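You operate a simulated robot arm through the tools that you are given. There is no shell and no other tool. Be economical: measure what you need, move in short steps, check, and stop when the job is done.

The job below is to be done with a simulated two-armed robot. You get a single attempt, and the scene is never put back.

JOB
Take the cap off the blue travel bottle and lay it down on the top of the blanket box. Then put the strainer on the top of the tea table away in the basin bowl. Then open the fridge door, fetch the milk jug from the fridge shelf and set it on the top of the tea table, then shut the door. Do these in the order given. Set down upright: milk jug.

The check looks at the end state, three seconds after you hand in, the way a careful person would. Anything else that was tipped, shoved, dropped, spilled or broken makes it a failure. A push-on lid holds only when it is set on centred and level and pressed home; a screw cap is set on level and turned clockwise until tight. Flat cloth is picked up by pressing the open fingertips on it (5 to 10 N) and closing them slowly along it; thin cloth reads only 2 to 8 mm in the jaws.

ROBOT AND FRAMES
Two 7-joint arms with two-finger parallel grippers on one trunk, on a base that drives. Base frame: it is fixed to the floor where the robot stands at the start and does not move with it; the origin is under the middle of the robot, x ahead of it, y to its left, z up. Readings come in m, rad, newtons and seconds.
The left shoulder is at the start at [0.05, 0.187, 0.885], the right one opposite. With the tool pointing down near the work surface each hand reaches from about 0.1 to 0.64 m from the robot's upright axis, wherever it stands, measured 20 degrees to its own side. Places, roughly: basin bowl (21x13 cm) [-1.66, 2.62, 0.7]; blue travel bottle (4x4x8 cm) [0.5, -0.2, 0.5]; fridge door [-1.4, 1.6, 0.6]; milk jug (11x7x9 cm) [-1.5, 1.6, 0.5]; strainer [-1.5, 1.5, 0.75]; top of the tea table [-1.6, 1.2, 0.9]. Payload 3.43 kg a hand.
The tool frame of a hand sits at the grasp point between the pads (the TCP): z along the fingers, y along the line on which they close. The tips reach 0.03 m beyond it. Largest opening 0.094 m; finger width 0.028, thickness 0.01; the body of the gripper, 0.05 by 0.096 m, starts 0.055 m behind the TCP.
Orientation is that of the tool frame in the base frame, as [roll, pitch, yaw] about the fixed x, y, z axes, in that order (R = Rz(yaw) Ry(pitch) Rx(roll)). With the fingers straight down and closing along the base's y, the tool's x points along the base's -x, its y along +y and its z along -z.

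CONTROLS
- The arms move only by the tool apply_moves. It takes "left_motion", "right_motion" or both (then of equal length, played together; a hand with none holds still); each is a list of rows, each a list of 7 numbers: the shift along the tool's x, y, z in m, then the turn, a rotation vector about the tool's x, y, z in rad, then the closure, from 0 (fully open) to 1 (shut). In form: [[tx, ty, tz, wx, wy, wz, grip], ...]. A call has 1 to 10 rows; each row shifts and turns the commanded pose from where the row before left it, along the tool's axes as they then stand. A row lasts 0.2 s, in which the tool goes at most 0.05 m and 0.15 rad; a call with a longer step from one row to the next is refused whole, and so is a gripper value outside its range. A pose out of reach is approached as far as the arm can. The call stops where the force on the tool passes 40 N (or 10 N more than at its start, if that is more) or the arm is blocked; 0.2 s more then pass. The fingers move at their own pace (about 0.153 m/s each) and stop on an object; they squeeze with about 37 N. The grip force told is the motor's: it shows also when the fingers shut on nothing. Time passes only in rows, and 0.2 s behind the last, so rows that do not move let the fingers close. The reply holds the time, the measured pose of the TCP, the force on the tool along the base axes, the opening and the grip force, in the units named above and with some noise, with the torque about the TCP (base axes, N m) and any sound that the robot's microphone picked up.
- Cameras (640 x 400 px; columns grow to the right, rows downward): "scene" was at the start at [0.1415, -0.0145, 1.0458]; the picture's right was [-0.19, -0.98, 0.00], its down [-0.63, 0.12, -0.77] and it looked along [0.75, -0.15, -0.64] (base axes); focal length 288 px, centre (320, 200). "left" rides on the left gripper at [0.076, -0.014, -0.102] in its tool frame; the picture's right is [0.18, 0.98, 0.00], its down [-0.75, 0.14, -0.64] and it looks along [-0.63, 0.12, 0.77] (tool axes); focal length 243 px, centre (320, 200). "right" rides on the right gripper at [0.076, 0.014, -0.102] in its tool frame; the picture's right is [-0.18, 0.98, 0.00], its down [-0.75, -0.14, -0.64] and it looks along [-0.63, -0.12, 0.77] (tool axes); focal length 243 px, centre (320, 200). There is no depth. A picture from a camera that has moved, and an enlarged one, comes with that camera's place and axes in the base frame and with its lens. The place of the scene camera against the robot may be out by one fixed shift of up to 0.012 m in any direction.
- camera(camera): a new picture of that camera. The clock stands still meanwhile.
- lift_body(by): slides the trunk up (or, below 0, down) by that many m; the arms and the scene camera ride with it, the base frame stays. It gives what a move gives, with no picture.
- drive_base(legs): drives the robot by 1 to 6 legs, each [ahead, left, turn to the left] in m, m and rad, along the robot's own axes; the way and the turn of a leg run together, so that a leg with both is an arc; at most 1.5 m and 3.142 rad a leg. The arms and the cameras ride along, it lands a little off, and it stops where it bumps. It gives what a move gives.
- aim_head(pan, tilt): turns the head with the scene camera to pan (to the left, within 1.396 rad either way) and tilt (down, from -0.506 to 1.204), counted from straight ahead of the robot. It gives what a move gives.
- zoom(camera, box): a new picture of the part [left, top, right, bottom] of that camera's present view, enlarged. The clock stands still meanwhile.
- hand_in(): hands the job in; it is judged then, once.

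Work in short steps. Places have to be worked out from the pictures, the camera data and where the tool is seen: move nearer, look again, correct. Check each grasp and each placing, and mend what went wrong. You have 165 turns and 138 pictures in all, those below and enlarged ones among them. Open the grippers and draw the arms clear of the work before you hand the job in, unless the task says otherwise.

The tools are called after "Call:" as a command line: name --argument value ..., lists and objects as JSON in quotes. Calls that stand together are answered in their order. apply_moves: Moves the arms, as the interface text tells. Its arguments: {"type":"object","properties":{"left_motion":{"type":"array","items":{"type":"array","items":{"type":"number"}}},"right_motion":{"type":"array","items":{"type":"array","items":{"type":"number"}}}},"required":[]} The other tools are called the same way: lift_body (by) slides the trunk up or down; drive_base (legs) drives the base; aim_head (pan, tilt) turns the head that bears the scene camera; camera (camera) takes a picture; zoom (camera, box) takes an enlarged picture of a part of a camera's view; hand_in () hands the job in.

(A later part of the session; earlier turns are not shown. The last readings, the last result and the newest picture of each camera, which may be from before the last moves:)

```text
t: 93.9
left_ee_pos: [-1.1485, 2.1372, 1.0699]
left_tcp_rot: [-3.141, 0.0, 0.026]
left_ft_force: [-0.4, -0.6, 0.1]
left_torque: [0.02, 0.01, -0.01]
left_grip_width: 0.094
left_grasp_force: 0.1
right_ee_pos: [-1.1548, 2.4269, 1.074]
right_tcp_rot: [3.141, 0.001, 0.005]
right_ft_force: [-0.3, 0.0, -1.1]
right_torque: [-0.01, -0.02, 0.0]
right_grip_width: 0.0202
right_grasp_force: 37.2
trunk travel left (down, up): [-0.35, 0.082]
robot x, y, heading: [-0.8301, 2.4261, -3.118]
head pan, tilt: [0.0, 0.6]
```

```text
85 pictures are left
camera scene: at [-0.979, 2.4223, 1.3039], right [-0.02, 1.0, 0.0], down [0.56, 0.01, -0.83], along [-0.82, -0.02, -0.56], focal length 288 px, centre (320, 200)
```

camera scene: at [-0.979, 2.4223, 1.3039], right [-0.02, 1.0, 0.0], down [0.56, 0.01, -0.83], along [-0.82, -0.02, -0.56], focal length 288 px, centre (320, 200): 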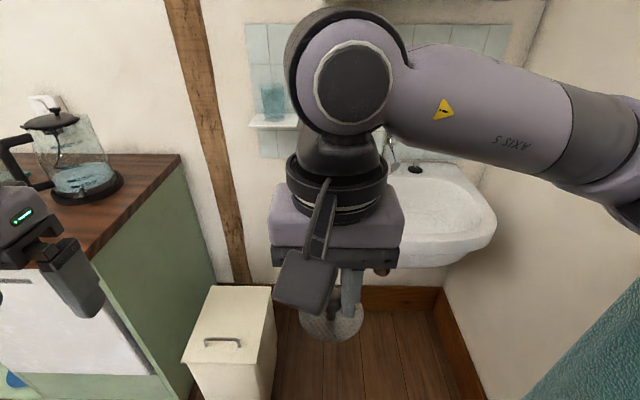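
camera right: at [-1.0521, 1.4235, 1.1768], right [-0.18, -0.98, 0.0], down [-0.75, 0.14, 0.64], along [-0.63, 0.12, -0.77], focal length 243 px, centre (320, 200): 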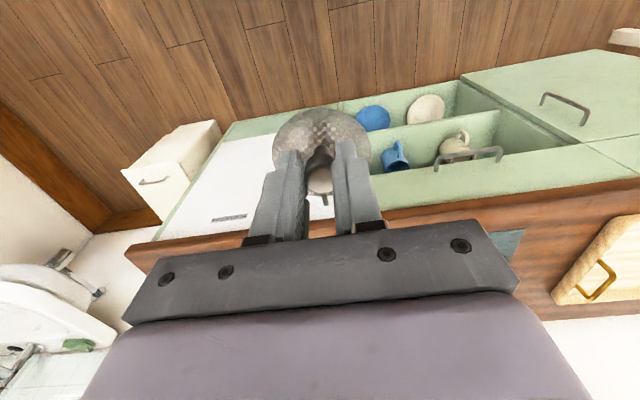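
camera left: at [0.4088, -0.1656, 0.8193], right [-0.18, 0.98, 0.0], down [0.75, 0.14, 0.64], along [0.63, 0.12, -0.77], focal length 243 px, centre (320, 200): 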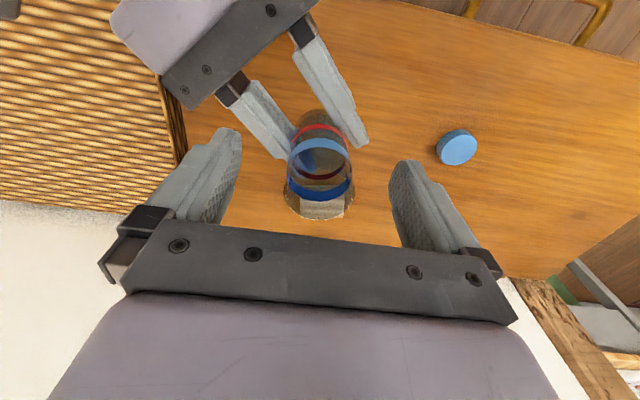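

The base was blocked near the end of the slide. I move back left 5 cm and look to the right to see what it met.

Call:
drive_base --legs '[[0, 0.05, 0]]'

Call:
aim_head --pan -1.3 --tilt 0.6

Call:
camera --camera "scene"

```text
t: 94.9
left_ee_pos: [-1.1481, 2.0858, 1.0699]
left_tcp_rot: [-3.14, 0.0, 0.026]
left_ft_force: [0.3, -0.3, 0.1]
left_torque: [0.03, 0.02, -0.02]
left_grip_width: 0.0938
left_grasp_force: 0.0
right_ee_pos: [-1.1536, 2.3765, 1.0756]
right_tcp_rot: [-3.141, 0.001, 0.006]
right_ft_force: [0.1, 0.6, -0.7]
right_torque: [0.04, -0.02, -0.01]
right_grip_width: 0.0204
right_grasp_force: 37.0
trunk travel left (down, up): [-0.35, 0.082]
robot x, y, heading: [-0.8316, 2.3735, -3.117]
head pan, tilt: [0.0, 0.6]
```

```text
t: 96.3
left_ee_pos: [-1.1482, 2.0869, 1.0709]
left_tcp_rot: [-3.138, 0.001, 0.027]
left_ft_force: [-0.3, 0.3, 0.3]
left_torque: [0.02, -0.01, 0.01]
left_grip_width: 0.094
left_grasp_force: 0.1
right_ee_pos: [-1.1532, 2.3774, 1.0743]
right_tcp_rot: [-3.14, -0.001, 0.005]
right_ft_force: [0.1, -0.1, 0.2]
right_torque: [0.0, 0.03, 0.0]
right_grip_width: 0.0201
right_grasp_force: 36.9
trunk travel left (down, up): [-0.35, 0.082]
robot x, y, heading: [-0.8309, 2.3754, -3.119]
head pan, tilt: [-1.3, 0.6]
```

```text
84 pictures are left
camera scene: at [-0.9151, 2.4589, 1.3039], right [0.96, 0.29, 0.0], down [0.16, -0.54, -0.83], along [-0.24, 0.79, -0.56], focal length 288 px, centre (320, 200)
```

scene: 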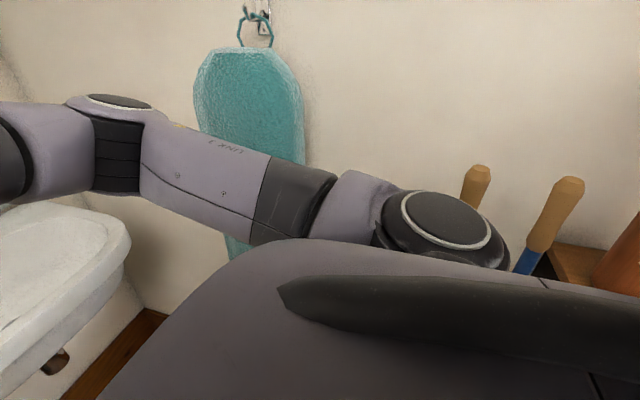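

Nothing looks knocked over; the arm and base only reached the things along the side wall. The bin front is at x≈-1.37, so I drive forward 0.2 m and look at the basin.

Call:
drive_base --legs '[[0.2, 0, 0]]'

Call:
aim_head --pan -0.4 --tilt 0.75

Call:
camera --camera "scene"

Call:
camera --camera "right"

```text
t: 97.9
left_ee_pos: [-1.3482, 2.0831, 1.0702]
left_tcp_rot: [-3.14, 0.0, 0.024]
left_ft_force: [-0.5, 0.0, -0.2]
left_torque: [0.04, -0.02, 0.01]
left_grip_width: 0.0939
left_grasp_force: 0.1
right_ee_pos: [-1.3525, 2.373, 1.0741]
right_tcp_rot: [-3.14, 0.0, 0.005]
right_ft_force: [-0.1, -0.3, 0.0]
right_torque: [0.01, -0.01, 0.01]
right_grip_width: 0.02
right_grasp_force: 37.1
trunk travel left (down, up): [-0.35, 0.082]
robot x, y, heading: [-1.0295, 2.3674, -3.115]
head pan, tilt: [-1.3, 0.6]
```

```text
t: 99.1
left_ee_pos: [-1.3484, 2.0826, 1.0715]
left_tcp_rot: [-3.14, 0.001, 0.024]
left_ft_force: [-0.6, 0.4, -0.4]
left_torque: [-0.01, 0.01, 0.0]
left_grip_width: 0.0938
left_grasp_force: 0.1
right_ee_pos: [-1.3528, 2.3736, 1.0751]
right_tcp_rot: [-3.141, -0.001, 0.005]
right_ft_force: [-0.1, -0.7, -0.5]
right_torque: [-0.02, 0.0, -0.01]
right_grip_width: 0.0204
right_grasp_force: 37.1
trunk travel left (down, up): [-0.35, 0.082]
robot x, y, heading: [-1.0276, 2.3675, -3.116]
head pan, tilt: [-0.4, 0.75]
```

```text
83 pictures are left
camera scene: at [-1.166, 2.4001, 1.2911], right [0.37, 0.93, 0.0], down [0.63, -0.25, -0.73], along [-0.68, 0.27, -0.68], focal length 288 px, centre (320, 200)
```

scene: 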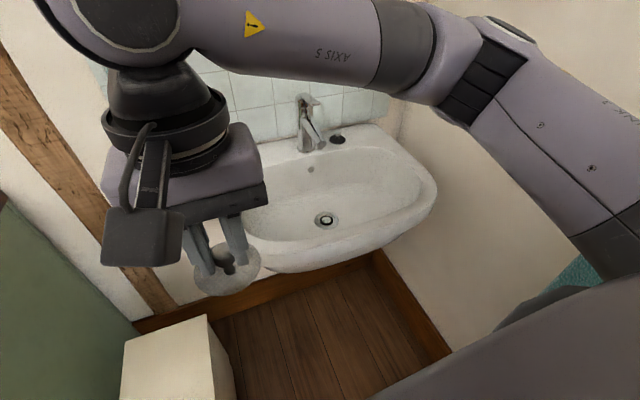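

```text
82 pictures are left
camera right: at [-1.2771, 2.3594, 1.1769], right [-0.18, -0.98, 0.0], down [-0.75, 0.14, 0.64], along [-0.63, 0.12, -0.77], focal length 243 px, centre (320, 200)
```

right: 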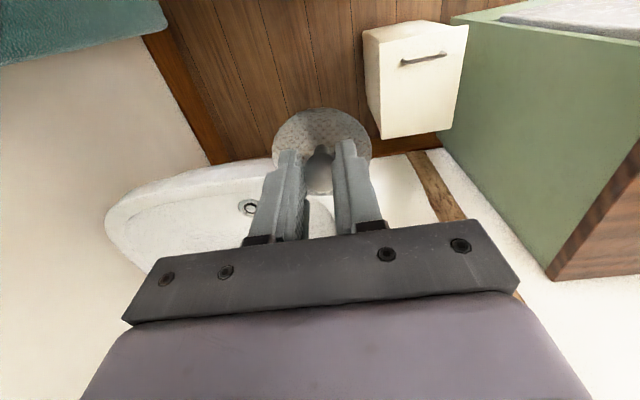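

The drain is at about (-1.61, 2.59, 0.77). I move the strainer over the bowl, staying high and in front of the tap.

Call:
apply_moves --right_motion '[[-0.03, -0.026, 0, 0, 0, 0, 1], [-0.03, -0.026, 0, 0, 0, 0, 1], [-0.03, -0.026, 0, 0, 0, 0, 1], [-0.03, -0.026, 0, 0, 0, 0, 1], [-0.03, -0.027, 0, 0, 0, 0, 1], [-0.03, -0.027, 0, 0, 0, 0, 1], [-0.03, -0.027, 0, 0, 0, 0, 1], [-0.027, -0.026, 0, 0, 0, 0, 1], [0, 0, 0, 0, 0, 0, 1]]'

Call:
camera --camera "right"

Call:
camera --camera "scene"

```text
t: 101.1
left_ee_pos: [-1.3465, 2.0836, 1.0696]
left_tcp_rot: [-3.141, 0.0, 0.025]
left_ft_force: [-0.4, 0.9, -0.6]
left_torque: [0.01, 0.03, 0.01]
left_grip_width: 0.0942
left_grasp_force: 0.1
right_ee_pos: [-1.5921, 2.5829, 1.0745]
right_tcp_rot: [-3.141, 0.001, 0.005]
right_ft_force: [-0.8, -0.8, -0.9]
right_torque: [-0.01, 0.0, 0.02]
right_grip_width: 0.0201
right_grasp_force: 37.4
trunk travel left (down, up): [-0.35, 0.082]
robot x, y, heading: [-1.0304, 2.3699, -3.115]
head pan, tilt: [-0.4, 0.75]
```

```text
81 pictures are left
camera right: at [-1.5151, 2.569, 1.1765], right [-0.18, -0.98, 0.0], down [-0.75, 0.14, 0.64], along [-0.63, 0.12, -0.77], focal length 243 px, centre (320, 200)
```

right: 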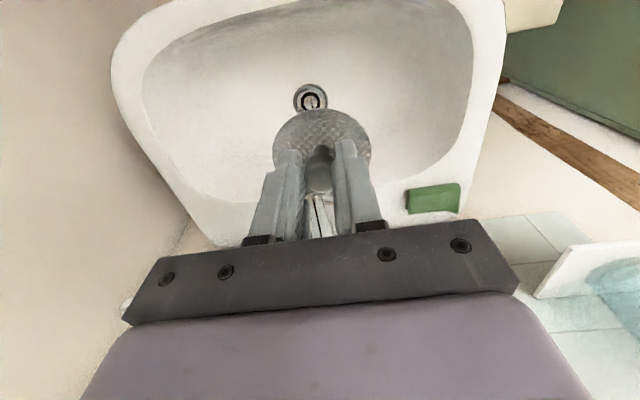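

```text
80 pictures are left
camera scene: at [-1.166, 2.4, 1.2911], right [0.37, 0.93, 0.0], down [0.63, -0.25, -0.73], along [-0.68, 0.27, -0.68], focal length 288 px, centre (320, 200)
```

scene: 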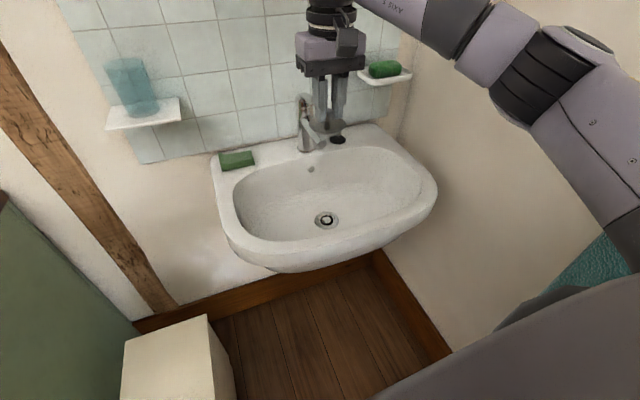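

The refined drain position is about (-1.646, 2.606, 0.74). I shift slightly toward it, lower to TCP 0.86, and check the clearance to the tap.

Call:
apply_moves --right_motion '[[-0.02, -0.016, 0.02, 0, 0, 0, 1], [0, 0, 0.04, 0, 0, 0, 1], [0, 0, 0.04, 0, 0, 0, 1], [0, 0, 0.04, 0, 0, 0, 1], [0, 0, 0.04, 0, 0, 0, 1], [0, 0, 0.03, 0, 0, 0, 1], [0, 0, 0, 0, 0, 0, 1]]'

Call:
camera --camera "right"

Call:
zoom --camera "scene" --box '[200, 60, 460, 280]'

```text
t: 102.7
left_ee_pos: [-1.3479, 2.0833, 1.0713]
left_tcp_rot: [-3.139, -0.001, 0.025]
left_ft_force: [0.2, -0.2, -0.1]
left_torque: [0.0, -0.01, 0.01]
left_grip_width: 0.094
left_grasp_force: 0.1
right_ee_pos: [-1.6109, 2.5974, 0.8644]
right_tcp_rot: [3.141, 0.0, 0.007]
right_ft_force: [0.0, 0.3, -0.5]
right_torque: [-0.01, 0.03, 0.03]
right_grip_width: 0.0203
right_grasp_force: 36.8
trunk travel left (down, up): [-0.35, 0.082]
robot x, y, heading: [-1.0322, 2.3684, -3.112]
head pan, tilt: [-0.4, 0.75]
```

```text
79 pictures are left
camera right: at [-1.5351, 2.5842, 0.9667], right [-0.18, -0.98, 0.0], down [-0.75, 0.14, 0.64], along [-0.63, 0.12, -0.77], focal length 243 px, centre (320, 200)
```

right: 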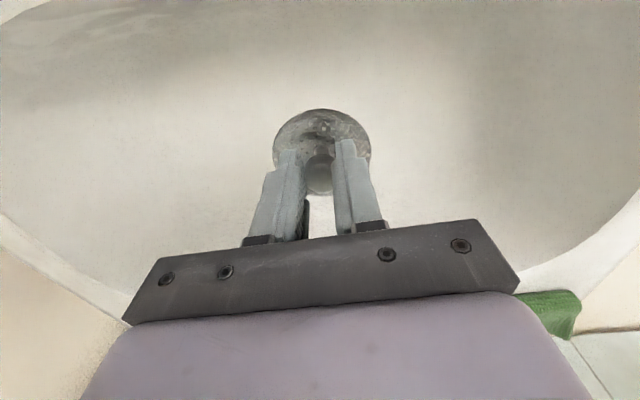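

```text
1.82 times, centred on (330, 170) of scene
camera zoom: at [-1.166, 2.4, 1.2911], right [0.37, 0.93, 0.0], down [0.63, -0.25, -0.73], along [-0.68, 0.27, -0.68], focal length 524 px, centre (302, 254)
```

zoom: 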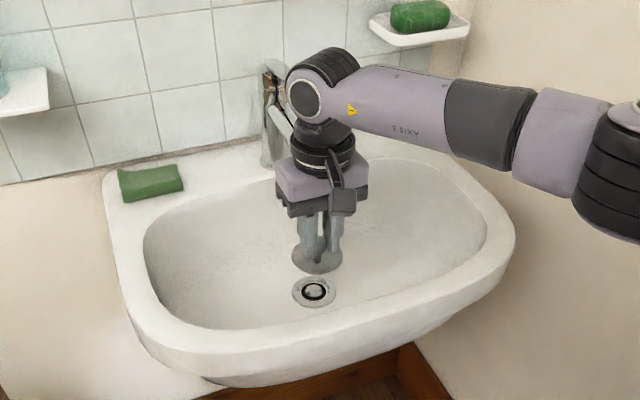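

It's well placed over the bowl and clear of the tap. I lower further, creeping near the bottom.

Call:
apply_moves --right_motion '[[0, 0, 0.03, 0, 0, 0, 1], [0, 0, 0.02, 0, 0, 0, 1], [0, 0, 0.01, 0, 0, 0, 1], [0, 0, 0.004, 0, 0, 0, 1], [0, 0, 0.004, 0, 0, 0, 1], [0, 0, 0.003, 0, 0, 0, 1]]'

Call:
zoom --camera "scene" --box '[200, 60, 460, 280]'

```text
t: 104.1
left_ee_pos: [-1.3482, 2.0829, 1.0711]
left_tcp_rot: [-3.14, 0.001, 0.025]
left_ft_force: [0.6, 0.6, -0.4]
left_torque: [-0.01, 0.02, -0.03]
left_grip_width: 0.0936
left_grasp_force: 0.1
right_ee_pos: [-1.6104, 2.5978, 0.7933]
right_tcp_rot: [3.14, 0.001, 0.006]
right_ft_force: [-0.4, 0.4, -0.6]
right_torque: [-0.04, 0.0, -0.01]
right_grip_width: 0.0201
right_grasp_force: 36.8
trunk travel left (down, up): [-0.35, 0.082]
robot x, y, heading: [-1.0336, 2.3686, -3.117]
head pan, tilt: [-0.4, 0.75]
```

```text
1.82 times, centred on (330, 170) of scene
camera zoom: at [-1.1661, 2.4, 1.2911], right [0.37, 0.93, 0.0], down [0.63, -0.25, -0.73], along [-0.68, 0.27, -0.68], focal length 524 px, centre (302, 254)
```

zoom: 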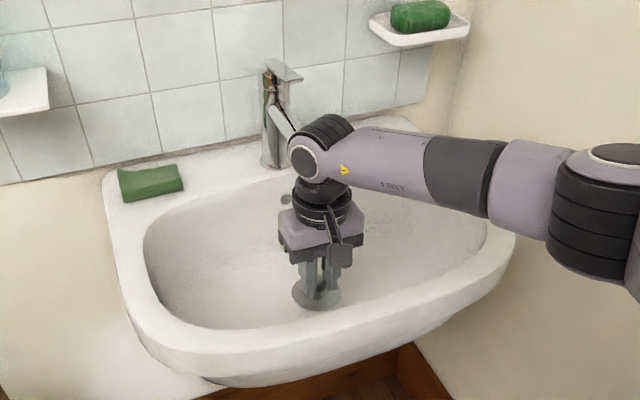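

No contact yet. I keep creeping in 3 mm steps.

Call:
apply_moves --right_motion '[[0, 0, 0.003, 0, 0, 0, 1], [0, 0, 0.003, 0, 0, 0, 1], [0, 0, 0.003, 0, 0, 0, 1], [0, 0, 0.002, 0, 0, 0, 1]]'

```text
t: 105.1
left_ee_pos: [-1.3477, 2.0826, 1.0717]
left_tcp_rot: [-3.139, -0.001, 0.025]
left_ft_force: [-0.8, -0.3, 0.3]
left_torque: [0.02, -0.02, 0.01]
left_grip_width: 0.0941
left_grasp_force: 0.0
right_ee_pos: [-1.6107, 2.5984, 0.7825]
right_tcp_rot: [-3.141, 0.001, 0.003]
right_ft_force: [-0.6, 0.1, 0.0]
right_torque: [0.02, 0.0, -0.02]
right_grip_width: 0.0203
right_grasp_force: 36.7
trunk travel left (down, up): [-0.35, 0.082]
robot x, y, heading: [-1.0293, 2.3695, -3.117]
head pan, tilt: [-0.4, 0.75]
```

Call:
apply_moves --right_motion '[[0, 0, 0.003, 0, 0, 0, 1], [0, 0, 0.003, 0, 0, 0, 1], [0, 0, 0.003, 0, 0, 0, 1], [0, 0, 0.002, 0, 0, 0, 1]]'

Call:
camera --camera "right"

```text
t: 106.1
left_ee_pos: [-1.3471, 2.0823, 1.0697]
left_tcp_rot: [-3.14, -0.001, 0.024]
left_ft_force: [0.7, -0.2, -0.1]
left_torque: [-0.02, -0.01, -0.01]
left_grip_width: 0.0939
left_grasp_force: 0.1
right_ee_pos: [-1.6112, 2.5989, 0.7714]
right_tcp_rot: [3.139, 0.001, 0.004]
right_ft_force: [-0.5, 0.1, -1.1]
right_torque: [-0.02, 0.02, -0.04]
right_grip_width: 0.0202
right_grasp_force: 36.9
trunk travel left (down, up): [-0.35, 0.082]
robot x, y, heading: [-1.0295, 2.3681, -3.115]
head pan, tilt: [-0.4, 0.75]
```

```text
76 pictures are left
camera right: at [-1.5351, 2.5851, 0.8736], right [-0.18, -0.98, 0.0], down [-0.75, 0.14, 0.64], along [-0.63, 0.12, -0.77], focal length 243 px, centre (320, 200)
```

right: 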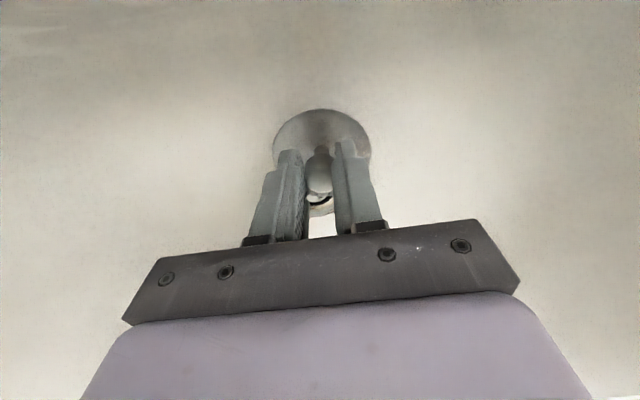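

Call:
apply_moves --right_motion '[[0, 0, 0.003, 0, 0, 0, 1], [0, 0, 0.003, 0, 0, 0, 1], [0, 0, 0.003, 0, 0, 0, 1], [0, 0, 0.003, 0, 0, 0, 1], [0, 0, 0.003, 0, 0, 0, 1]]'

```text
t: 107.3
left_ee_pos: [-1.3467, 2.0832, 1.0709]
left_tcp_rot: [-3.139, 0.0, 0.025]
left_ft_force: [0.9, 0.6, -0.3]
left_torque: [-0.01, -0.01, -0.03]
left_grip_width: 0.0937
left_grasp_force: 0.0
right_ee_pos: [-1.6109, 2.5985, 0.7562]
right_tcp_rot: [3.141, -0.002, 0.006]
right_ft_force: [-0.2, -0.1, -0.3]
right_torque: [-0.01, 0.01, -0.03]
right_grip_width: 0.0202
right_grasp_force: 36.3
trunk travel left (down, up): [-0.35, 0.082]
robot x, y, heading: [-1.0272, 2.3689, -3.123]
head pan, tilt: [-0.4, 0.75]
```

Still no contact at TCP 0.756. I take a close look.

Call:
zoom --camera "scene" --box '[270, 130, 390, 250]'

Call:
zoom --camera "right" --box '[240, 80, 400, 230]'

```text
3.33 times, centred on (330, 190) of scene
camera zoom: at [-1.1661, 2.4001, 1.2911], right [0.37, 0.93, 0.0], down [0.63, -0.25, -0.73], along [-0.68, 0.27, -0.68], focal length 961 px, centre (287, 233)
```

zoom: 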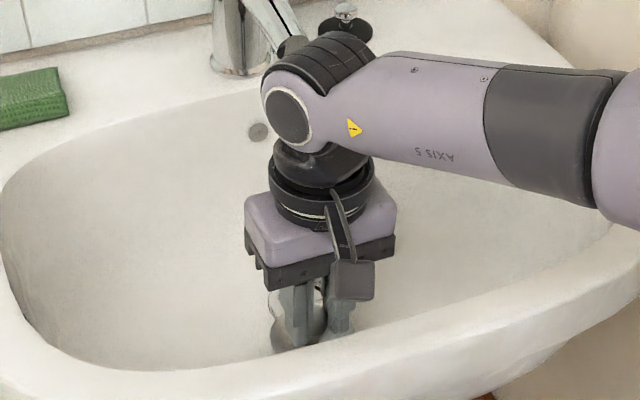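

```text
2.67 times, centred on (320, 155) of right
camera zoom: at [-1.535, 2.5847, 0.8587], right [-0.18, -0.98, 0.0], down [-0.75, 0.14, 0.64], along [-0.63, 0.12, -0.77], focal length 647 px, centre (320, 320)
```

zoom: 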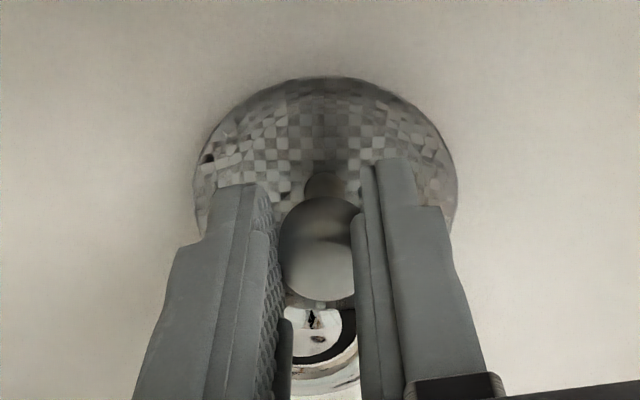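

Call:
apply_moves --right_motion '[[0, 0, 0.003, 0, 0, 0, 1], [0, 0, 0.003, 0, 0, 0, 1], [0, 0, 0.003, 0, 0, 0, 1], [0, 0, 0.003, 0, 0, 0, 1], [0, 0, 0.003, 0, 0, 0, 1]]'

```text
t: 108.5
left_ee_pos: [-1.3439, 2.0826, 1.0713]
left_tcp_rot: [-3.14, 0.005, 0.024]
left_ft_force: [-0.8, 0.3, 0.1]
left_torque: [0.01, -0.02, 0.03]
left_grip_width: 0.0942
left_grasp_force: 0.1
right_ee_pos: [-1.6126, 2.5976, 0.7466]
right_tcp_rot: [-3.141, 0.01, 0.004]
right_ft_force: [1.8, 4.3, 34.5]
right_torque: [0.09, 0.19, -0.04]
right_grip_width: 0.0201
right_grasp_force: 36.9
trunk travel left (down, up): [-0.35, 0.082]
robot x, y, heading: [-1.0299, 2.3676, -3.121]
head pan, tilt: [-0.4, 0.75]
```

Contact is made and the strainer sits on the bowl bottom. I ease off 5 mm, open, and rise straight up.

Call:
apply_moves --right_motion '[[0, 0, -0.0055, 0, 0, 0, 1], [0, 0, 0, 0, 0, 0, 0.8], [0, 0, 0, 0, 0, 0, 0.5], [0, 0, 0, 0, 0, 0, 0.4], [0, 0, -0.01, 0, 0, 0, 0.4], [0, 0, -0.03, 0, 0, 0, 0.4], [0, 0, -0.04, 0, 0, 0, 0.4], [0, 0, -0.045, 0, 0, 0, 0.4], [0, 0, -0.045, 0, 0, 0, 0.4], [0, 0, -0.045, 0, 0, 0, 0.4]]'

Call:
camera --camera "right"

Call:
zoom --camera "scene" --box '[200, 60, 460, 280]'

```text
t: 110.7
left_ee_pos: [-1.3473, 2.0825, 1.0713]
left_tcp_rot: [-3.14, -0.002, 0.025]
left_ft_force: [0.7, -0.6, -0.8]
left_torque: [0.02, -0.01, 0.03]
left_grip_width: 0.0941
left_grasp_force: 0.2
right_ee_pos: [-1.6114, 2.5972, 0.9614]
right_tcp_rot: [-3.14, -0.002, 0.004]
right_ft_force: [-0.4, -0.6, 0.3]
right_torque: [0.01, 0.01, -0.04]
right_grip_width: 0.0561
right_grasp_force: 0.2
trunk travel left (down, up): [-0.35, 0.082]
robot x, y, heading: [-1.0274, 2.3697, -3.124]
head pan, tilt: [-0.4, 0.75]
```

```text
73 pictures are left
camera right: at [-1.5354, 2.5842, 1.0639], right [-0.18, -0.98, 0.0], down [-0.75, 0.14, 0.64], along [-0.63, 0.12, -0.77], focal length 243 px, centre (320, 200)
```

right: 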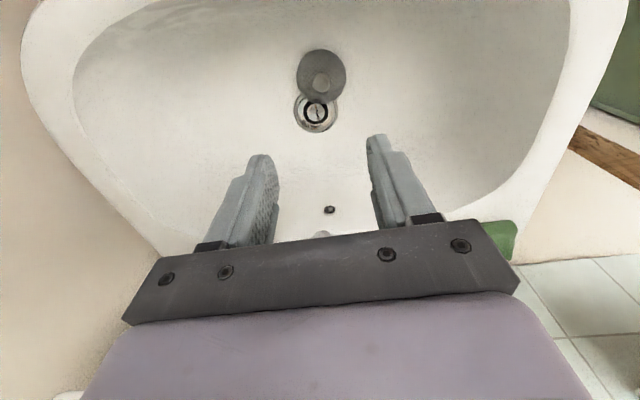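

```text
1.82 times, centred on (330, 170) of scene
camera zoom: at [-1.1658, 2.3999, 1.2911], right [0.37, 0.93, 0.0], down [0.63, -0.25, -0.73], along [-0.68, 0.27, -0.68], focal length 524 px, centre (302, 254)
```

zoom: 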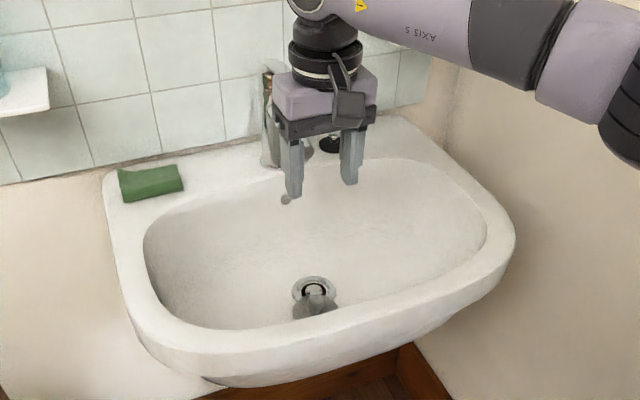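

The strainer lies in the bowl by the drain. Next is the fridge. I raise and retract the right hand, back off and go left to stand before the fridge.

Call:
apply_moves --right_motion '[[0, 0, -0.04, 0, 0, 0, 0], [0, 0, -0.04, 0, 0, 0, 0], [0.02, 0, -0.03, 0, 0, 0, 0], [0.035, 0.03, 0, 0, 0, 0, 0], [0.035, 0.03, 0, 0, 0, 0, 0], [0.035, 0.03, 0, 0, 0, 0, 0], [0.035, 0.03, 0, 0, 0, 0, 0], [0.035, 0.03, 0, 0, 0, 0, 0], [0.035, 0.03, 0, 0, 0, 0, 0], [0.035, 0, 0, 0, 0, 0, 0]]'

Call:
drive_base --legs '[[-0.3, 0, 0], [0, 0.95, 0]]'

Call:
aim_head --pan -0.2 --tilt 0.65

Call:
camera --camera "scene"

```text
t: 112.9
left_ee_pos: [-1.3461, 2.0843, 1.0718]
left_tcp_rot: [-3.14, 0.0, 0.023]
left_ft_force: [-0.4, -0.2, -0.7]
left_torque: [0.0, 0.02, 0.02]
left_grip_width: 0.0939
left_grasp_force: 0.1
right_ee_pos: [-1.3458, 2.4197, 1.073]
right_tcp_rot: [-3.14, 0.0, 0.002]
right_ft_force: [0.7, 0.2, 0.7]
right_torque: [-0.05, 0.02, 0.02]
right_grip_width: 0.0943
right_grasp_force: 0.1
trunk travel left (down, up): [-0.35, 0.082]
robot x, y, heading: [-1.0275, 2.3693, -3.118]
head pan, tilt: [-0.4, 0.75]
```

```text
t: 115.2
left_ee_pos: [-1.0835, 2.0856, 1.0708]
left_tcp_rot: [-3.14, 0.002, 0.022]
left_ft_force: [-0.3, 0.3, -0.9]
left_torque: [-0.03, 0.01, 0.02]
left_grip_width: 0.0941
left_grasp_force: 0.0
right_ee_pos: [-1.082, 2.4229, 1.0721]
right_tcp_rot: [-3.141, 0.0, 0.002]
right_ft_force: [-0.1, -0.5, -0.3]
right_torque: [0.01, 0.0, 0.01]
right_grip_width: 0.0939
right_grasp_force: 0.1
trunk travel left (down, up): [-0.35, 0.082]
robot x, y, heading: [-0.7691, 2.3711, -3.122]
head pan, tilt: [-0.4, 0.75]
stopped in leg 2: the robot was blocked; the commanded pose is now the measured one
```

```text
t: 116.0
left_ee_pos: [-1.0845, 2.0863, 1.0708]
left_tcp_rot: [-3.14, 0.002, 0.019]
left_ft_force: [0.2, -0.2, -0.1]
left_torque: [-0.01, 0.0, 0.0]
left_grip_width: 0.094
left_grasp_force: 0.1
right_ee_pos: [-1.082, 2.4239, 1.0721]
right_tcp_rot: [3.142, -0.001, 0.003]
right_ft_force: [0.0, 1.0, -0.3]
right_torque: [0.01, 0.03, 0.01]
right_grip_width: 0.0942
right_grasp_force: 0.1
trunk travel left (down, up): [-0.35, 0.082]
robot x, y, heading: [-0.7678, 2.3727, -3.118]
head pan, tilt: [-0.201, 0.649]
```

```text
71 pictures are left
camera scene: at [-0.9114, 2.3867, 1.2996], right [0.18, 0.98, 0.0], down [0.6, -0.11, -0.8], along [-0.78, 0.14, -0.6], focal length 288 px, centre (320, 200)
```

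scene: 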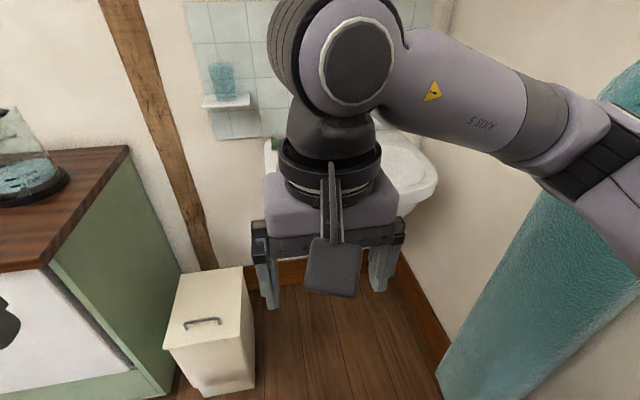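

The base touched something behind it on the right, the broom area. I go forward 6 cm, then slide left.

Call:
drive_base --legs '[[0.06, 0.03, 0], [0, 0.9, 0]]'

Call:
aim_head --pan -1.39 --tilt 0.55

Call:
camera --camera "scene"

```text
t: 121.3
left_ee_pos: [-1.1222, 1.1452, 1.0718]
left_tcp_rot: [-3.141, 0.001, 0.027]
left_ft_force: [0.8, 0.4, -0.1]
left_torque: [-0.01, 0.01, 0.01]
left_grip_width: 0.0939
left_grasp_force: 0.0
right_ee_pos: [-1.1206, 1.4835, 1.0725]
right_tcp_rot: [3.141, 0.0, 0.008]
right_ft_force: [0.2, -0.1, 0.2]
right_torque: [0.0, 0.03, -0.03]
right_grip_width: 0.0938
right_grasp_force: 0.2
trunk travel left (down, up): [-0.35, 0.082]
robot x, y, heading: [-0.8036, 1.4357, -3.118]
head pan, tilt: [-0.201, 0.649]
```

```text
t: 122.7
left_ee_pos: [-1.1225, 1.1453, 1.071]
left_tcp_rot: [-3.14, 0.0, 0.027]
left_ft_force: [-1.3, -0.4, 0.0]
left_torque: [0.0, 0.01, -0.02]
left_grip_width: 0.0941
left_grasp_force: 0.0
right_ee_pos: [-1.1217, 1.4828, 1.0723]
right_tcp_rot: [3.141, 0.0, 0.008]
right_ft_force: [-0.9, 0.0, 0.2]
right_torque: [0.03, 0.01, -0.03]
right_grip_width: 0.0942
right_grasp_force: 0.0
trunk travel left (down, up): [-0.35, 0.082]
robot x, y, heading: [-0.8049, 1.4308, -3.113]
head pan, tilt: [-1.389, 0.55]
```

```text
70 pictures are left
camera scene: at [-0.8824, 1.5218, 1.3084], right [0.98, 0.21, 0.0], down [0.11, -0.51, -0.85], along [-0.18, 0.83, -0.52], focal length 288 px, centre (320, 200)
```

scene: 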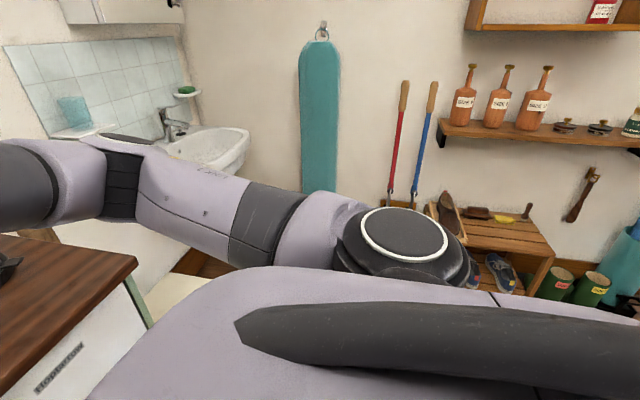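

Everything by the side wall is still upright. I lower the trunk and look at the fridge door and handle.

Call:
lift_body --by -0.2

Call:
aim_head --pan -0.25 --tilt 0.55

Call:
apply_moves --right_motion '[[0.02, -0.045, 0, 0, 0, 0, 0], [0.02, -0.045, 0, 0, 0, 0, 0], [0.02, -0.045, 0, 0, 0, 0, 0], [0.02, -0.045, 0, 0, 0, 0, 0]]'

Call:
camera --camera "scene"

Call:
camera --camera "left"

```text
t: 124.9
left_ee_pos: [-1.1226, 1.147, 0.8707]
left_tcp_rot: [-3.141, 0.0, 0.026]
left_ft_force: [-0.3, 0.4, -0.5]
left_torque: [-0.03, 0.02, -0.01]
left_grip_width: 0.0941
left_grasp_force: 0.0
right_ee_pos: [-1.1207, 1.4842, 0.8717]
right_tcp_rot: [3.141, 0.0, 0.007]
right_ft_force: [0.3, -0.3, -0.5]
right_torque: [0.0, -0.01, 0.0]
right_grip_width: 0.0942
right_grasp_force: 0.0
trunk travel left (down, up): [-0.15, 0.282]
robot x, y, heading: [-0.8056, 1.4351, -3.111]
head pan, tilt: [-1.389, 0.55]
```

```text
t: 126.2
left_ee_pos: [-1.1216, 1.1471, 0.8718]
left_tcp_rot: [-3.139, 0.0, 0.027]
left_ft_force: [-0.8, -0.3, 0.6]
left_torque: [0.0, 0.0, 0.02]
left_grip_width: 0.0937
left_grasp_force: 0.1
right_ee_pos: [-1.1206, 1.4842, 0.8724]
right_tcp_rot: [3.141, 0.001, 0.008]
right_ft_force: [-0.5, 0.0, 0.4]
right_torque: [0.03, -0.01, -0.04]
right_grip_width: 0.094
right_grasp_force: 0.0
trunk travel left (down, up): [-0.15, 0.282]
robot x, y, heading: [-0.8097, 1.435, -3.112]
head pan, tilt: [-0.25, 0.55]
```

```text
t: 127.2
left_ee_pos: [-1.1208, 1.1472, 0.8708]
left_tcp_rot: [-3.139, 0.002, 0.026]
left_ft_force: [-0.4, -0.6, 0.8]
left_torque: [0.03, 0.01, 0.02]
left_grip_width: 0.094
left_grasp_force: 0.0
right_ee_pos: [-1.0409, 1.6656, 0.8719]
right_tcp_rot: [3.141, -0.001, 0.009]
right_ft_force: [-0.1, -0.5, 0.2]
right_torque: [0.03, 0.0, 0.02]
right_grip_width: 0.0937
right_grasp_force: 0.0
trunk travel left (down, up): [-0.15, 0.282]
robot x, y, heading: [-0.8036, 1.4345, -3.116]
head pan, tilt: [-0.25, 0.55]
```

```text
69 pictures are left
camera scene: at [-0.9513, 1.4539, 1.1085], right [0.22, 0.98, 0.0], down [0.51, -0.12, -0.85], along [-0.83, 0.19, -0.52], focal length 288 px, centre (320, 200)
```

scene: 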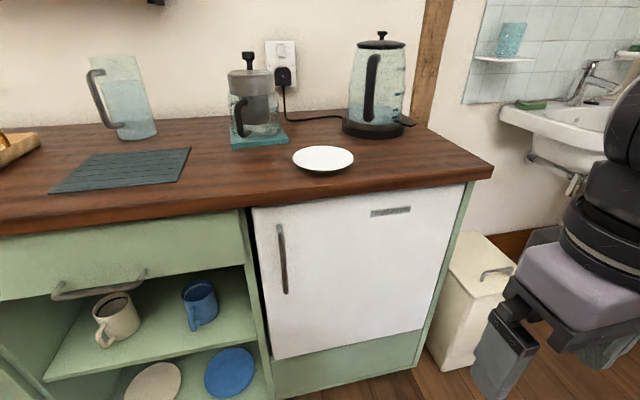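

```text
68 pictures are left
camera left: at [-1.0448, 1.1632, 0.9747], right [0.21, -0.98, 0.0], down [-0.75, -0.16, 0.64], along [-0.63, -0.13, -0.77], focal length 243 px, centre (320, 200)
```

left: 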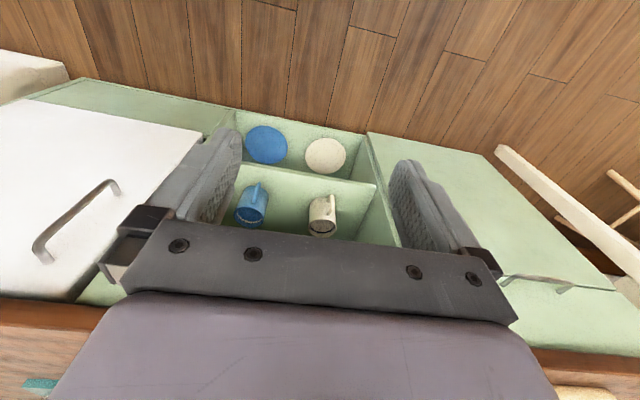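

The handle is a vertical bar at about (-1.381, 1.476), from z 0.62 to 0.78, and the hinge is at y≈1.88. The left hand will pull it: I bring it forward, then tip it to point at the fridge.

Call:
apply_moves --left_motion '[[-0.03, -0.03, 0, 0, 0, 0, 0], [-0.03, -0.03, 0, 0, 0, 0, 0], [-0.03, -0.03, 0, 0, 0, 0, 0], [-0.02, -0.03, 0, 0, 0, 0, 0], [0, -0.03, 0, 0, -0.15, 0, 0], [0, -0.03, 0, 0, -0.15, 0, 0], [0, -0.03, 0, 0, -0.15, 0, 0], [0, -0.03, 0, 0, -0.15, 0, 0], [0, -0.03, 0, 0, -0.15, 0, 0], [0, -0.03, 0, 0, -0.15, 0, 0]]'

Call:
apply_moves --left_motion '[[0.02, -0.02, 0, 0, -0.15, 0, 0], [0.02, 0, 0, 0, -0.15, 0, 0], [0.02, 0, 0, 0, -0.15, 0, 0], [0.02, 0, 0, 0, -0.15, 0, 0], [0.02, 0, 0, 0, -0.07, 0, 0], [0.03, 0, 0, 0, 0, 0, 0], [0.03, 0, 0, 0, 0, 0, 0]]'

Call:
camera --camera "scene"

Call:
camera --camera "left"

```text
t: 129.4
left_ee_pos: [-1.2391, 1.4433, 0.8724]
left_tcp_rot: [-3.137, 0.905, 0.029]
left_ft_force: [0.0, 0.1, 0.5]
left_torque: [0.02, -0.02, 0.04]
left_grip_width: 0.0941
left_grasp_force: 0.1
right_ee_pos: [-1.0416, 1.6662, 0.8723]
right_tcp_rot: [-3.141, 0.0, 0.006]
right_ft_force: [0.2, 0.3, 0.5]
right_torque: [0.01, 0.0, 0.0]
right_grip_width: 0.094
right_grasp_force: 0.1
trunk travel left (down, up): [-0.15, 0.282]
robot x, y, heading: [-0.8056, 1.4358, -3.116]
head pan, tilt: [-0.25, 0.55]
```

```text
t: 131.1
left_ee_pos: [-1.2203, 1.4538, 0.7268]
left_tcp_rot: [-0.92, 1.556, 2.283]
left_ft_force: [0.2, -0.3, 1.0]
left_torque: [0.0, 0.02, 0.05]
left_grip_width: 0.094
left_grasp_force: 0.0
right_ee_pos: [-1.0421, 1.6664, 0.8717]
right_tcp_rot: [3.141, 0.0, 0.008]
right_ft_force: [-0.4, -0.4, 0.1]
right_torque: [0.0, 0.04, 0.03]
right_grip_width: 0.0939
right_grasp_force: 0.0
trunk travel left (down, up): [-0.15, 0.282]
robot x, y, heading: [-0.8065, 1.4338, -3.112]
head pan, tilt: [-0.25, 0.55]
```

```text
67 pictures are left
camera scene: at [-0.9513, 1.4539, 1.1085], right [0.22, 0.98, 0.0], down [0.51, -0.12, -0.85], along [-0.83, 0.19, -0.52], focal length 288 px, centre (320, 200)
```

scene: 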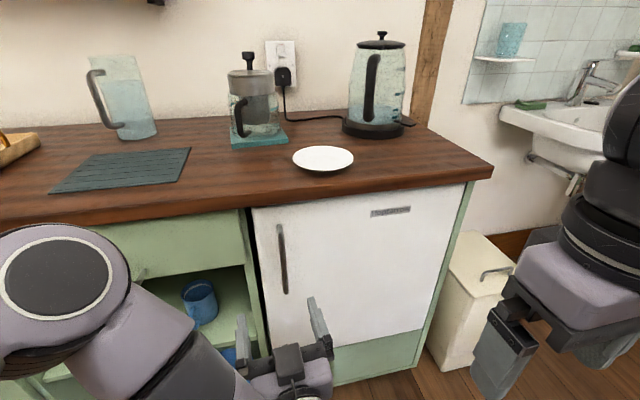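

```text
66 pictures are left
camera left: at [-1.1189, 1.4751, 0.652], right [0.06, -0.98, -0.2], down [0.66, -0.11, 0.75], along [-0.75, -0.17, 0.64], focal length 243 px, centre (320, 200)
```

left: 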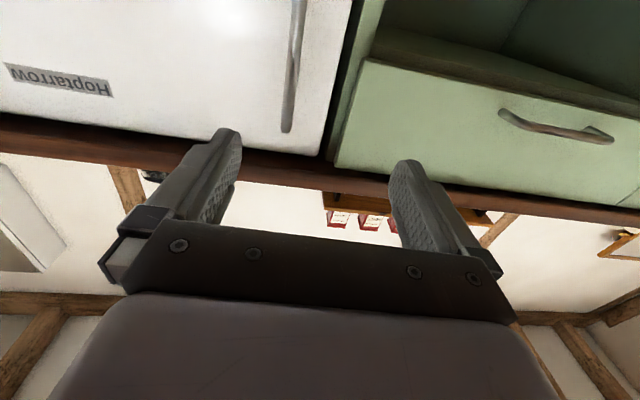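

The hand points at the door. I line up with the handle sideways and move in 10 cm, then check.

Call:
apply_moves --left_motion '[[0.006, -0.016, 0.02, 0, 0, 0, 0], [0.006, -0.016, 0.02, 0, 0, 0, 0], [0, 0, 0.03, 0, 0, 0, 0], [0, 0, 0.03, 0, 0, 0, 0], [0, 0, 0, 0, 0, 0, 0]]'

Call:
camera --camera "left"

Call:
zoom --camera "scene" --box '[200, 180, 400, 380]'

```text
t: 132.2
left_ee_pos: [-1.3194, 1.4793, 0.7124]
left_tcp_rot: [-0.67, 1.564, 2.535]
left_ft_force: [-0.5, 0.3, -0.4]
left_torque: [-0.04, -0.01, 0.0]
left_grip_width: 0.094
left_grasp_force: 0.0
right_ee_pos: [-1.0419, 1.6665, 0.8717]
right_tcp_rot: [-3.141, -0.001, 0.007]
right_ft_force: [0.9, -0.5, 0.8]
right_torque: [0.01, -0.01, 0.04]
right_grip_width: 0.094
right_grasp_force: 0.1
trunk travel left (down, up): [-0.15, 0.282]
robot x, y, heading: [-0.8047, 1.4347, -3.116]
head pan, tilt: [-0.25, 0.55]
```

```text
65 pictures are left
camera left: at [-1.2171, 1.5, 0.6368], right [0.06, -0.98, -0.19], down [0.65, -0.1, 0.75], along [-0.75, -0.17, 0.64], focal length 243 px, centre (320, 200)
```

left: 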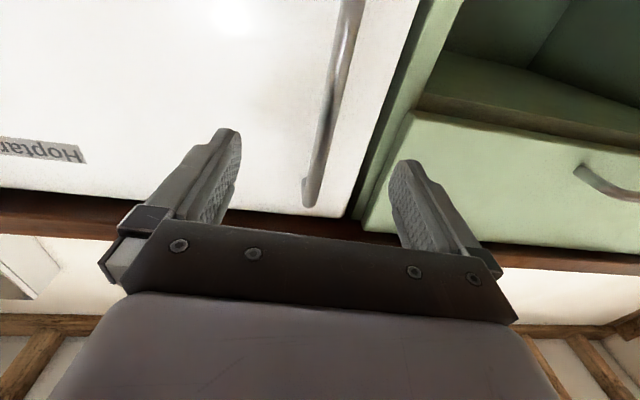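

```text
2.00 times, centred on (300, 280) of scene
camera zoom: at [-0.9514, 1.4538, 1.1084], right [0.22, 0.98, 0.0], down [0.51, -0.12, -0.85], along [-0.83, 0.19, -0.52], focal length 576 px, centre (360, 40)
```

zoom: 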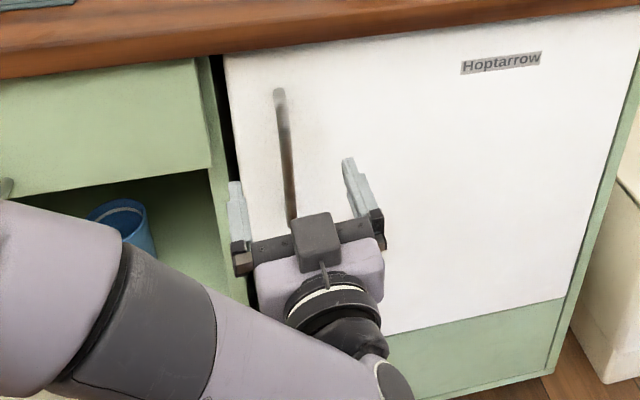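

The handle is between the fingers. I advance 5 cm and close on it.

Call:
apply_moves --left_motion '[[0, 0, 0.025, 0, 0, 0, 0], [0, 0, 0.022, 0, 0, 0, 0], [0, 0, 0, 0, 0, 0, 0.5], [0, 0, 0, 0, 0, 0, 0.8], [0, 0, 0, 0, 0, 0, 1], [0, 0, 0, 0, 0, 0, 1]]'

Call:
camera --camera "left"

```text
t: 133.7
left_ee_pos: [-1.3648, 1.4733, 0.7157]
left_tcp_rot: [-0.214, 1.557, 2.992]
left_ft_force: [0.1, -2.2, 17.6]
left_torque: [-0.14, -1.22, 0.04]
left_grip_width: 0.0161
left_grasp_force: 45.4
right_ee_pos: [-1.0411, 1.6658, 0.8724]
right_tcp_rot: [-3.141, 0.0, 0.006]
right_ft_force: [0.4, -0.8, -0.9]
right_torque: [0.01, 0.01, -0.01]
right_grip_width: 0.0937
right_grasp_force: 0.0
trunk travel left (down, up): [-0.15, 0.282]
robot x, y, heading: [-0.8069, 1.4337, -3.122]
head pan, tilt: [-0.25, 0.55]
```

```text
63 pictures are left
camera left: at [-1.264, 1.4957, 0.6386], right [0.06, -0.98, -0.19], down [0.66, -0.1, 0.74], along [-0.75, -0.17, 0.64], focal length 243 px, centre (320, 200)
```

left: 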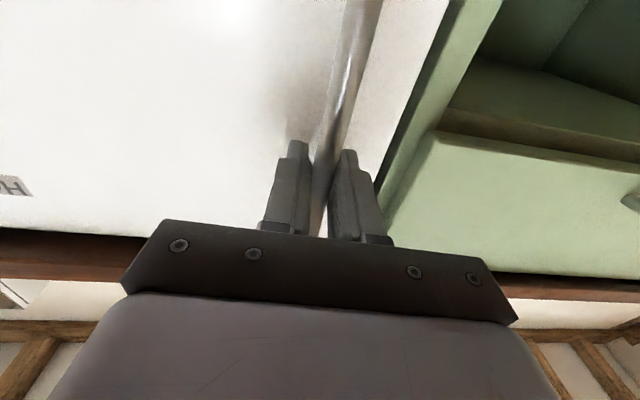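

The handle is gripped at 16 mm. I pull along the door's arc, turning the hand with the door.

Call:
apply_moves --left_motion '[[0, -0.001, -0.0202, -0.05, 0, 0, 1], [0, -0.002, -0.0202, -0.05, 0, 0, 1], [0, -0.002, -0.0202, -0.05, 0, 0, 1], [0, -0.002, -0.0202, -0.05, 0, 0, 1]]'

Call:
camera --camera "scene"

```text
t: 134.5
left_ee_pos: [-1.3119, 1.4872, 0.7154]
left_tcp_rot: [-2.118, 1.564, 1.212]
left_ft_force: [-5.4, 19.3, -6.9]
left_torque: [-0.58, 0.43, -0.24]
left_grip_width: 0.0162
left_grasp_force: 45.0
left hand out of reach, approached as far as the arm can: row 3, 4
right_ee_pos: [-1.0414, 1.668, 0.8709]
right_tcp_rot: [3.139, -0.001, 0.004]
right_ft_force: [-0.4, -0.5, 0.0]
right_torque: [0.01, 0.0, -0.01]
right_grip_width: 0.0942
right_grasp_force: 0.0
trunk travel left (down, up): [-0.15, 0.282]
robot x, y, heading: [-0.8071, 1.4355, -3.123]
head pan, tilt: [-0.25, 0.55]
stopped in row 4 (left hand): the force on the tool passed its limit (the readings are from after the stop); the commanded pose is now the measured one
```

```text
62 pictures are left
camera scene: at [-0.9523, 1.4562, 1.1081], right [0.22, 0.97, 0.0], down [0.51, -0.12, -0.85], along [-0.83, 0.19, -0.52], focal length 288 px, centre (320, 200)
```

scene: 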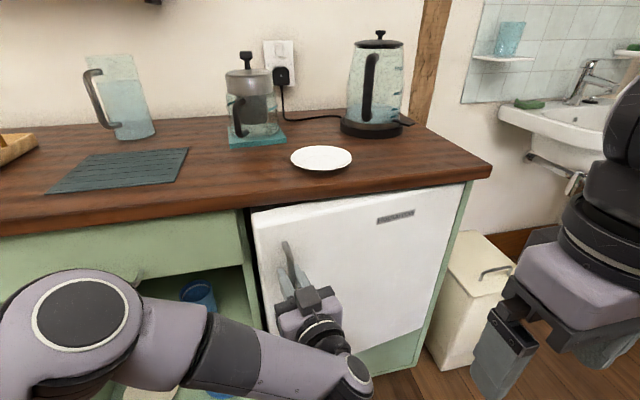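

The door has started to open (5 cm), but the left wrist can't turn further that way. Instead I swing the whole base around the hinge as one rigid piece while holding the handle.

Call:
drive_base --legs '[[-0.133, -0.18, 0.3]]'

Call:
camera --camera "scene"

```text
t: 136.2
left_ee_pos: [-1.2067, 1.535, 0.7157]
left_tcp_rot: [-2.202, 1.56, 1.424]
left_ft_force: [-20.2, 30.1, -6.5]
left_torque: [-0.54, -0.19, -0.05]
left_grip_width: 0.0162
left_grasp_force: 45.1
right_ee_pos: [-1.0016, 1.7877, 0.8705]
right_tcp_rot: [3.14, -0.002, 0.301]
right_ft_force: [-0.1, -0.1, 0.1]
right_torque: [-0.01, 0.01, 0.02]
right_grip_width: 0.0941
right_grasp_force: 0.1
trunk travel left (down, up): [-0.15, 0.282]
robot x, y, heading: [-0.7037, 1.6364, -2.819]
head pan, tilt: [-0.25, 0.55]
```

```text
61 pictures are left
camera scene: at [-0.8535, 1.6124, 1.1083], right [-0.07, 1.0, 0.0], down [0.52, 0.04, -0.85], along [-0.85, -0.06, -0.52], focal length 288 px, centre (320, 200)
```

scene: 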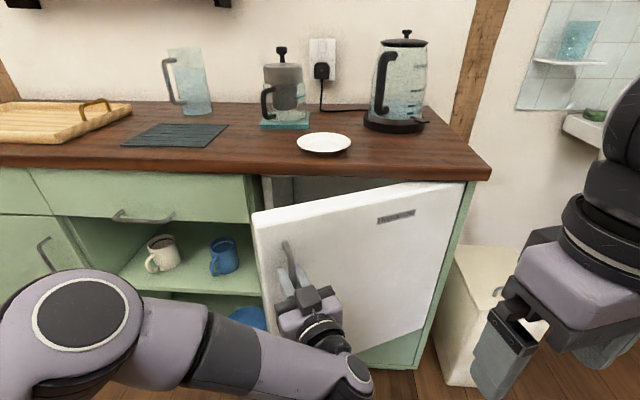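

It works well: the door is open about 25°. I continue another 0.3 rad, easing slightly toward the hinge to reduce the pull.

Call:
drive_base --legs '[[-0.134, -0.192, 0.3]]'

Call:
camera --camera "scene"

```text
t: 138.1
left_ee_pos: [-1.1211, 1.6127, 0.7151]
left_tcp_rot: [-2.352, 1.567, 1.601]
left_ft_force: [1.2, -0.9, 1.5]
left_torque: [0.22, -0.55, -0.03]
left_grip_width: 0.0162
left_grasp_force: 45.2
right_ee_pos: [-1.0011, 1.9215, 0.8707]
right_tcp_rot: [3.14, 0.0, 0.606]
right_ft_force: [-0.2, 0.2, -0.5]
right_torque: [0.01, -0.02, 0.03]
right_grip_width: 0.094
right_grasp_force: 0.0
trunk travel left (down, up): [-0.15, 0.282]
robot x, y, heading: [-0.675, 1.8629, -2.518]
head pan, tilt: [-0.25, 0.55]
stopped in leg 1: the force on the tool passed its limit (the readings are from after the stop); the commanded pose is now the measured one
```

```text
60 pictures are left
camera scene: at [-0.8062, 1.7988, 1.1085], right [-0.37, 0.93, 0.0], down [0.49, 0.19, -0.85], along [-0.79, -0.31, -0.52], focal length 288 px, centre (320, 200)
```

scene: 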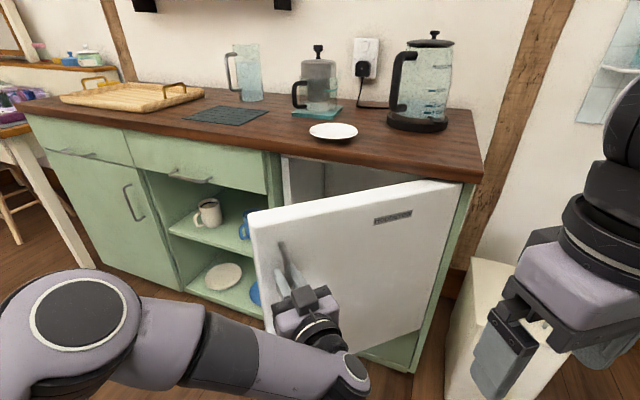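

The door is open about 43°. One more swing of 0.35 rad.

Call:
drive_base --legs '[[-0.152, -0.207, 0.35]]'

Call:
camera --camera "scene"

```text
t: 140.0
left_ee_pos: [-1.0528, 1.7296, 0.7142]
left_tcp_rot: [-2.343, 1.562, 1.944]
left_ft_force: [-2.8, 0.6, -1.6]
left_torque: [-0.53, -0.12, -0.04]
left_grip_width: 0.0164
left_grasp_force: 45.0
right_ee_pos: [-1.0465, 2.0574, 0.8714]
right_tcp_rot: [3.141, -0.002, 0.959]
right_ft_force: [0.5, 0.1, 0.2]
right_torque: [-0.03, -0.03, 0.02]
right_grip_width: 0.0939
right_grasp_force: 0.1
trunk travel left (down, up): [-0.15, 0.282]
robot x, y, heading: [-0.7167, 2.1152, -2.164]
head pan, tilt: [-0.25, 0.55]
stopped in leg 1: the force on the tool passed its limit (the readings are from after the stop); the commanded pose is now the measured one
```

```text
59 pictures are left
camera scene: at [-0.8195, 2.009, 1.1084], right [-0.67, 0.75, 0.0], down [0.39, 0.35, -0.85], along [-0.64, -0.57, -0.52], focal length 288 px, centre (320, 200)
```

scene: 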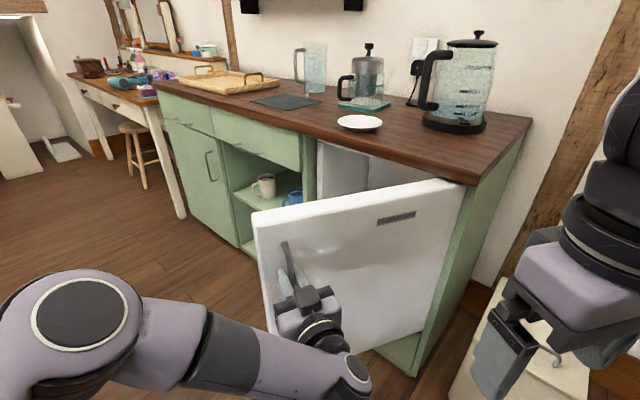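

The door is at about 64°. One more modest swing to widen it.

Call:
drive_base --legs '[[-0.11, -0.148, 0.25]]'

Call:
camera --camera "scene"

```text
t: 141.6
left_ee_pos: [-1.0319, 1.8237, 0.7148]
left_tcp_rot: [-2.348, 1.562, 2.186]
left_ft_force: [-24.8, 2.4, 0.8]
left_torque: [-0.05, -0.45, -0.05]
left_grip_width: 0.0168
left_grasp_force: 44.6
right_ee_pos: [-1.1053, 2.1407, 0.8718]
right_tcp_rot: [3.14, -0.002, 1.209]
right_ft_force: [0.6, -0.9, 0.1]
right_torque: [-0.02, -0.02, 0.01]
right_grip_width: 0.094
right_grasp_force: 0.1
trunk travel left (down, up): [-0.15, 0.282]
robot x, y, heading: [-0.8019, 2.2773, -1.919]
head pan, tilt: [-0.25, 0.55]
```

```text
58 pictures are left
camera scene: at [-0.8734, 2.1509, 1.1084], right [-0.83, 0.56, 0.0], down [0.29, 0.43, -0.85], along [-0.48, -0.71, -0.52], focal length 288 px, centre (320, 200)
```

scene: 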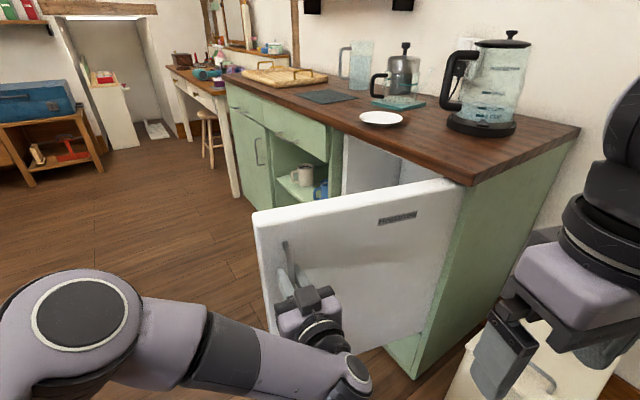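

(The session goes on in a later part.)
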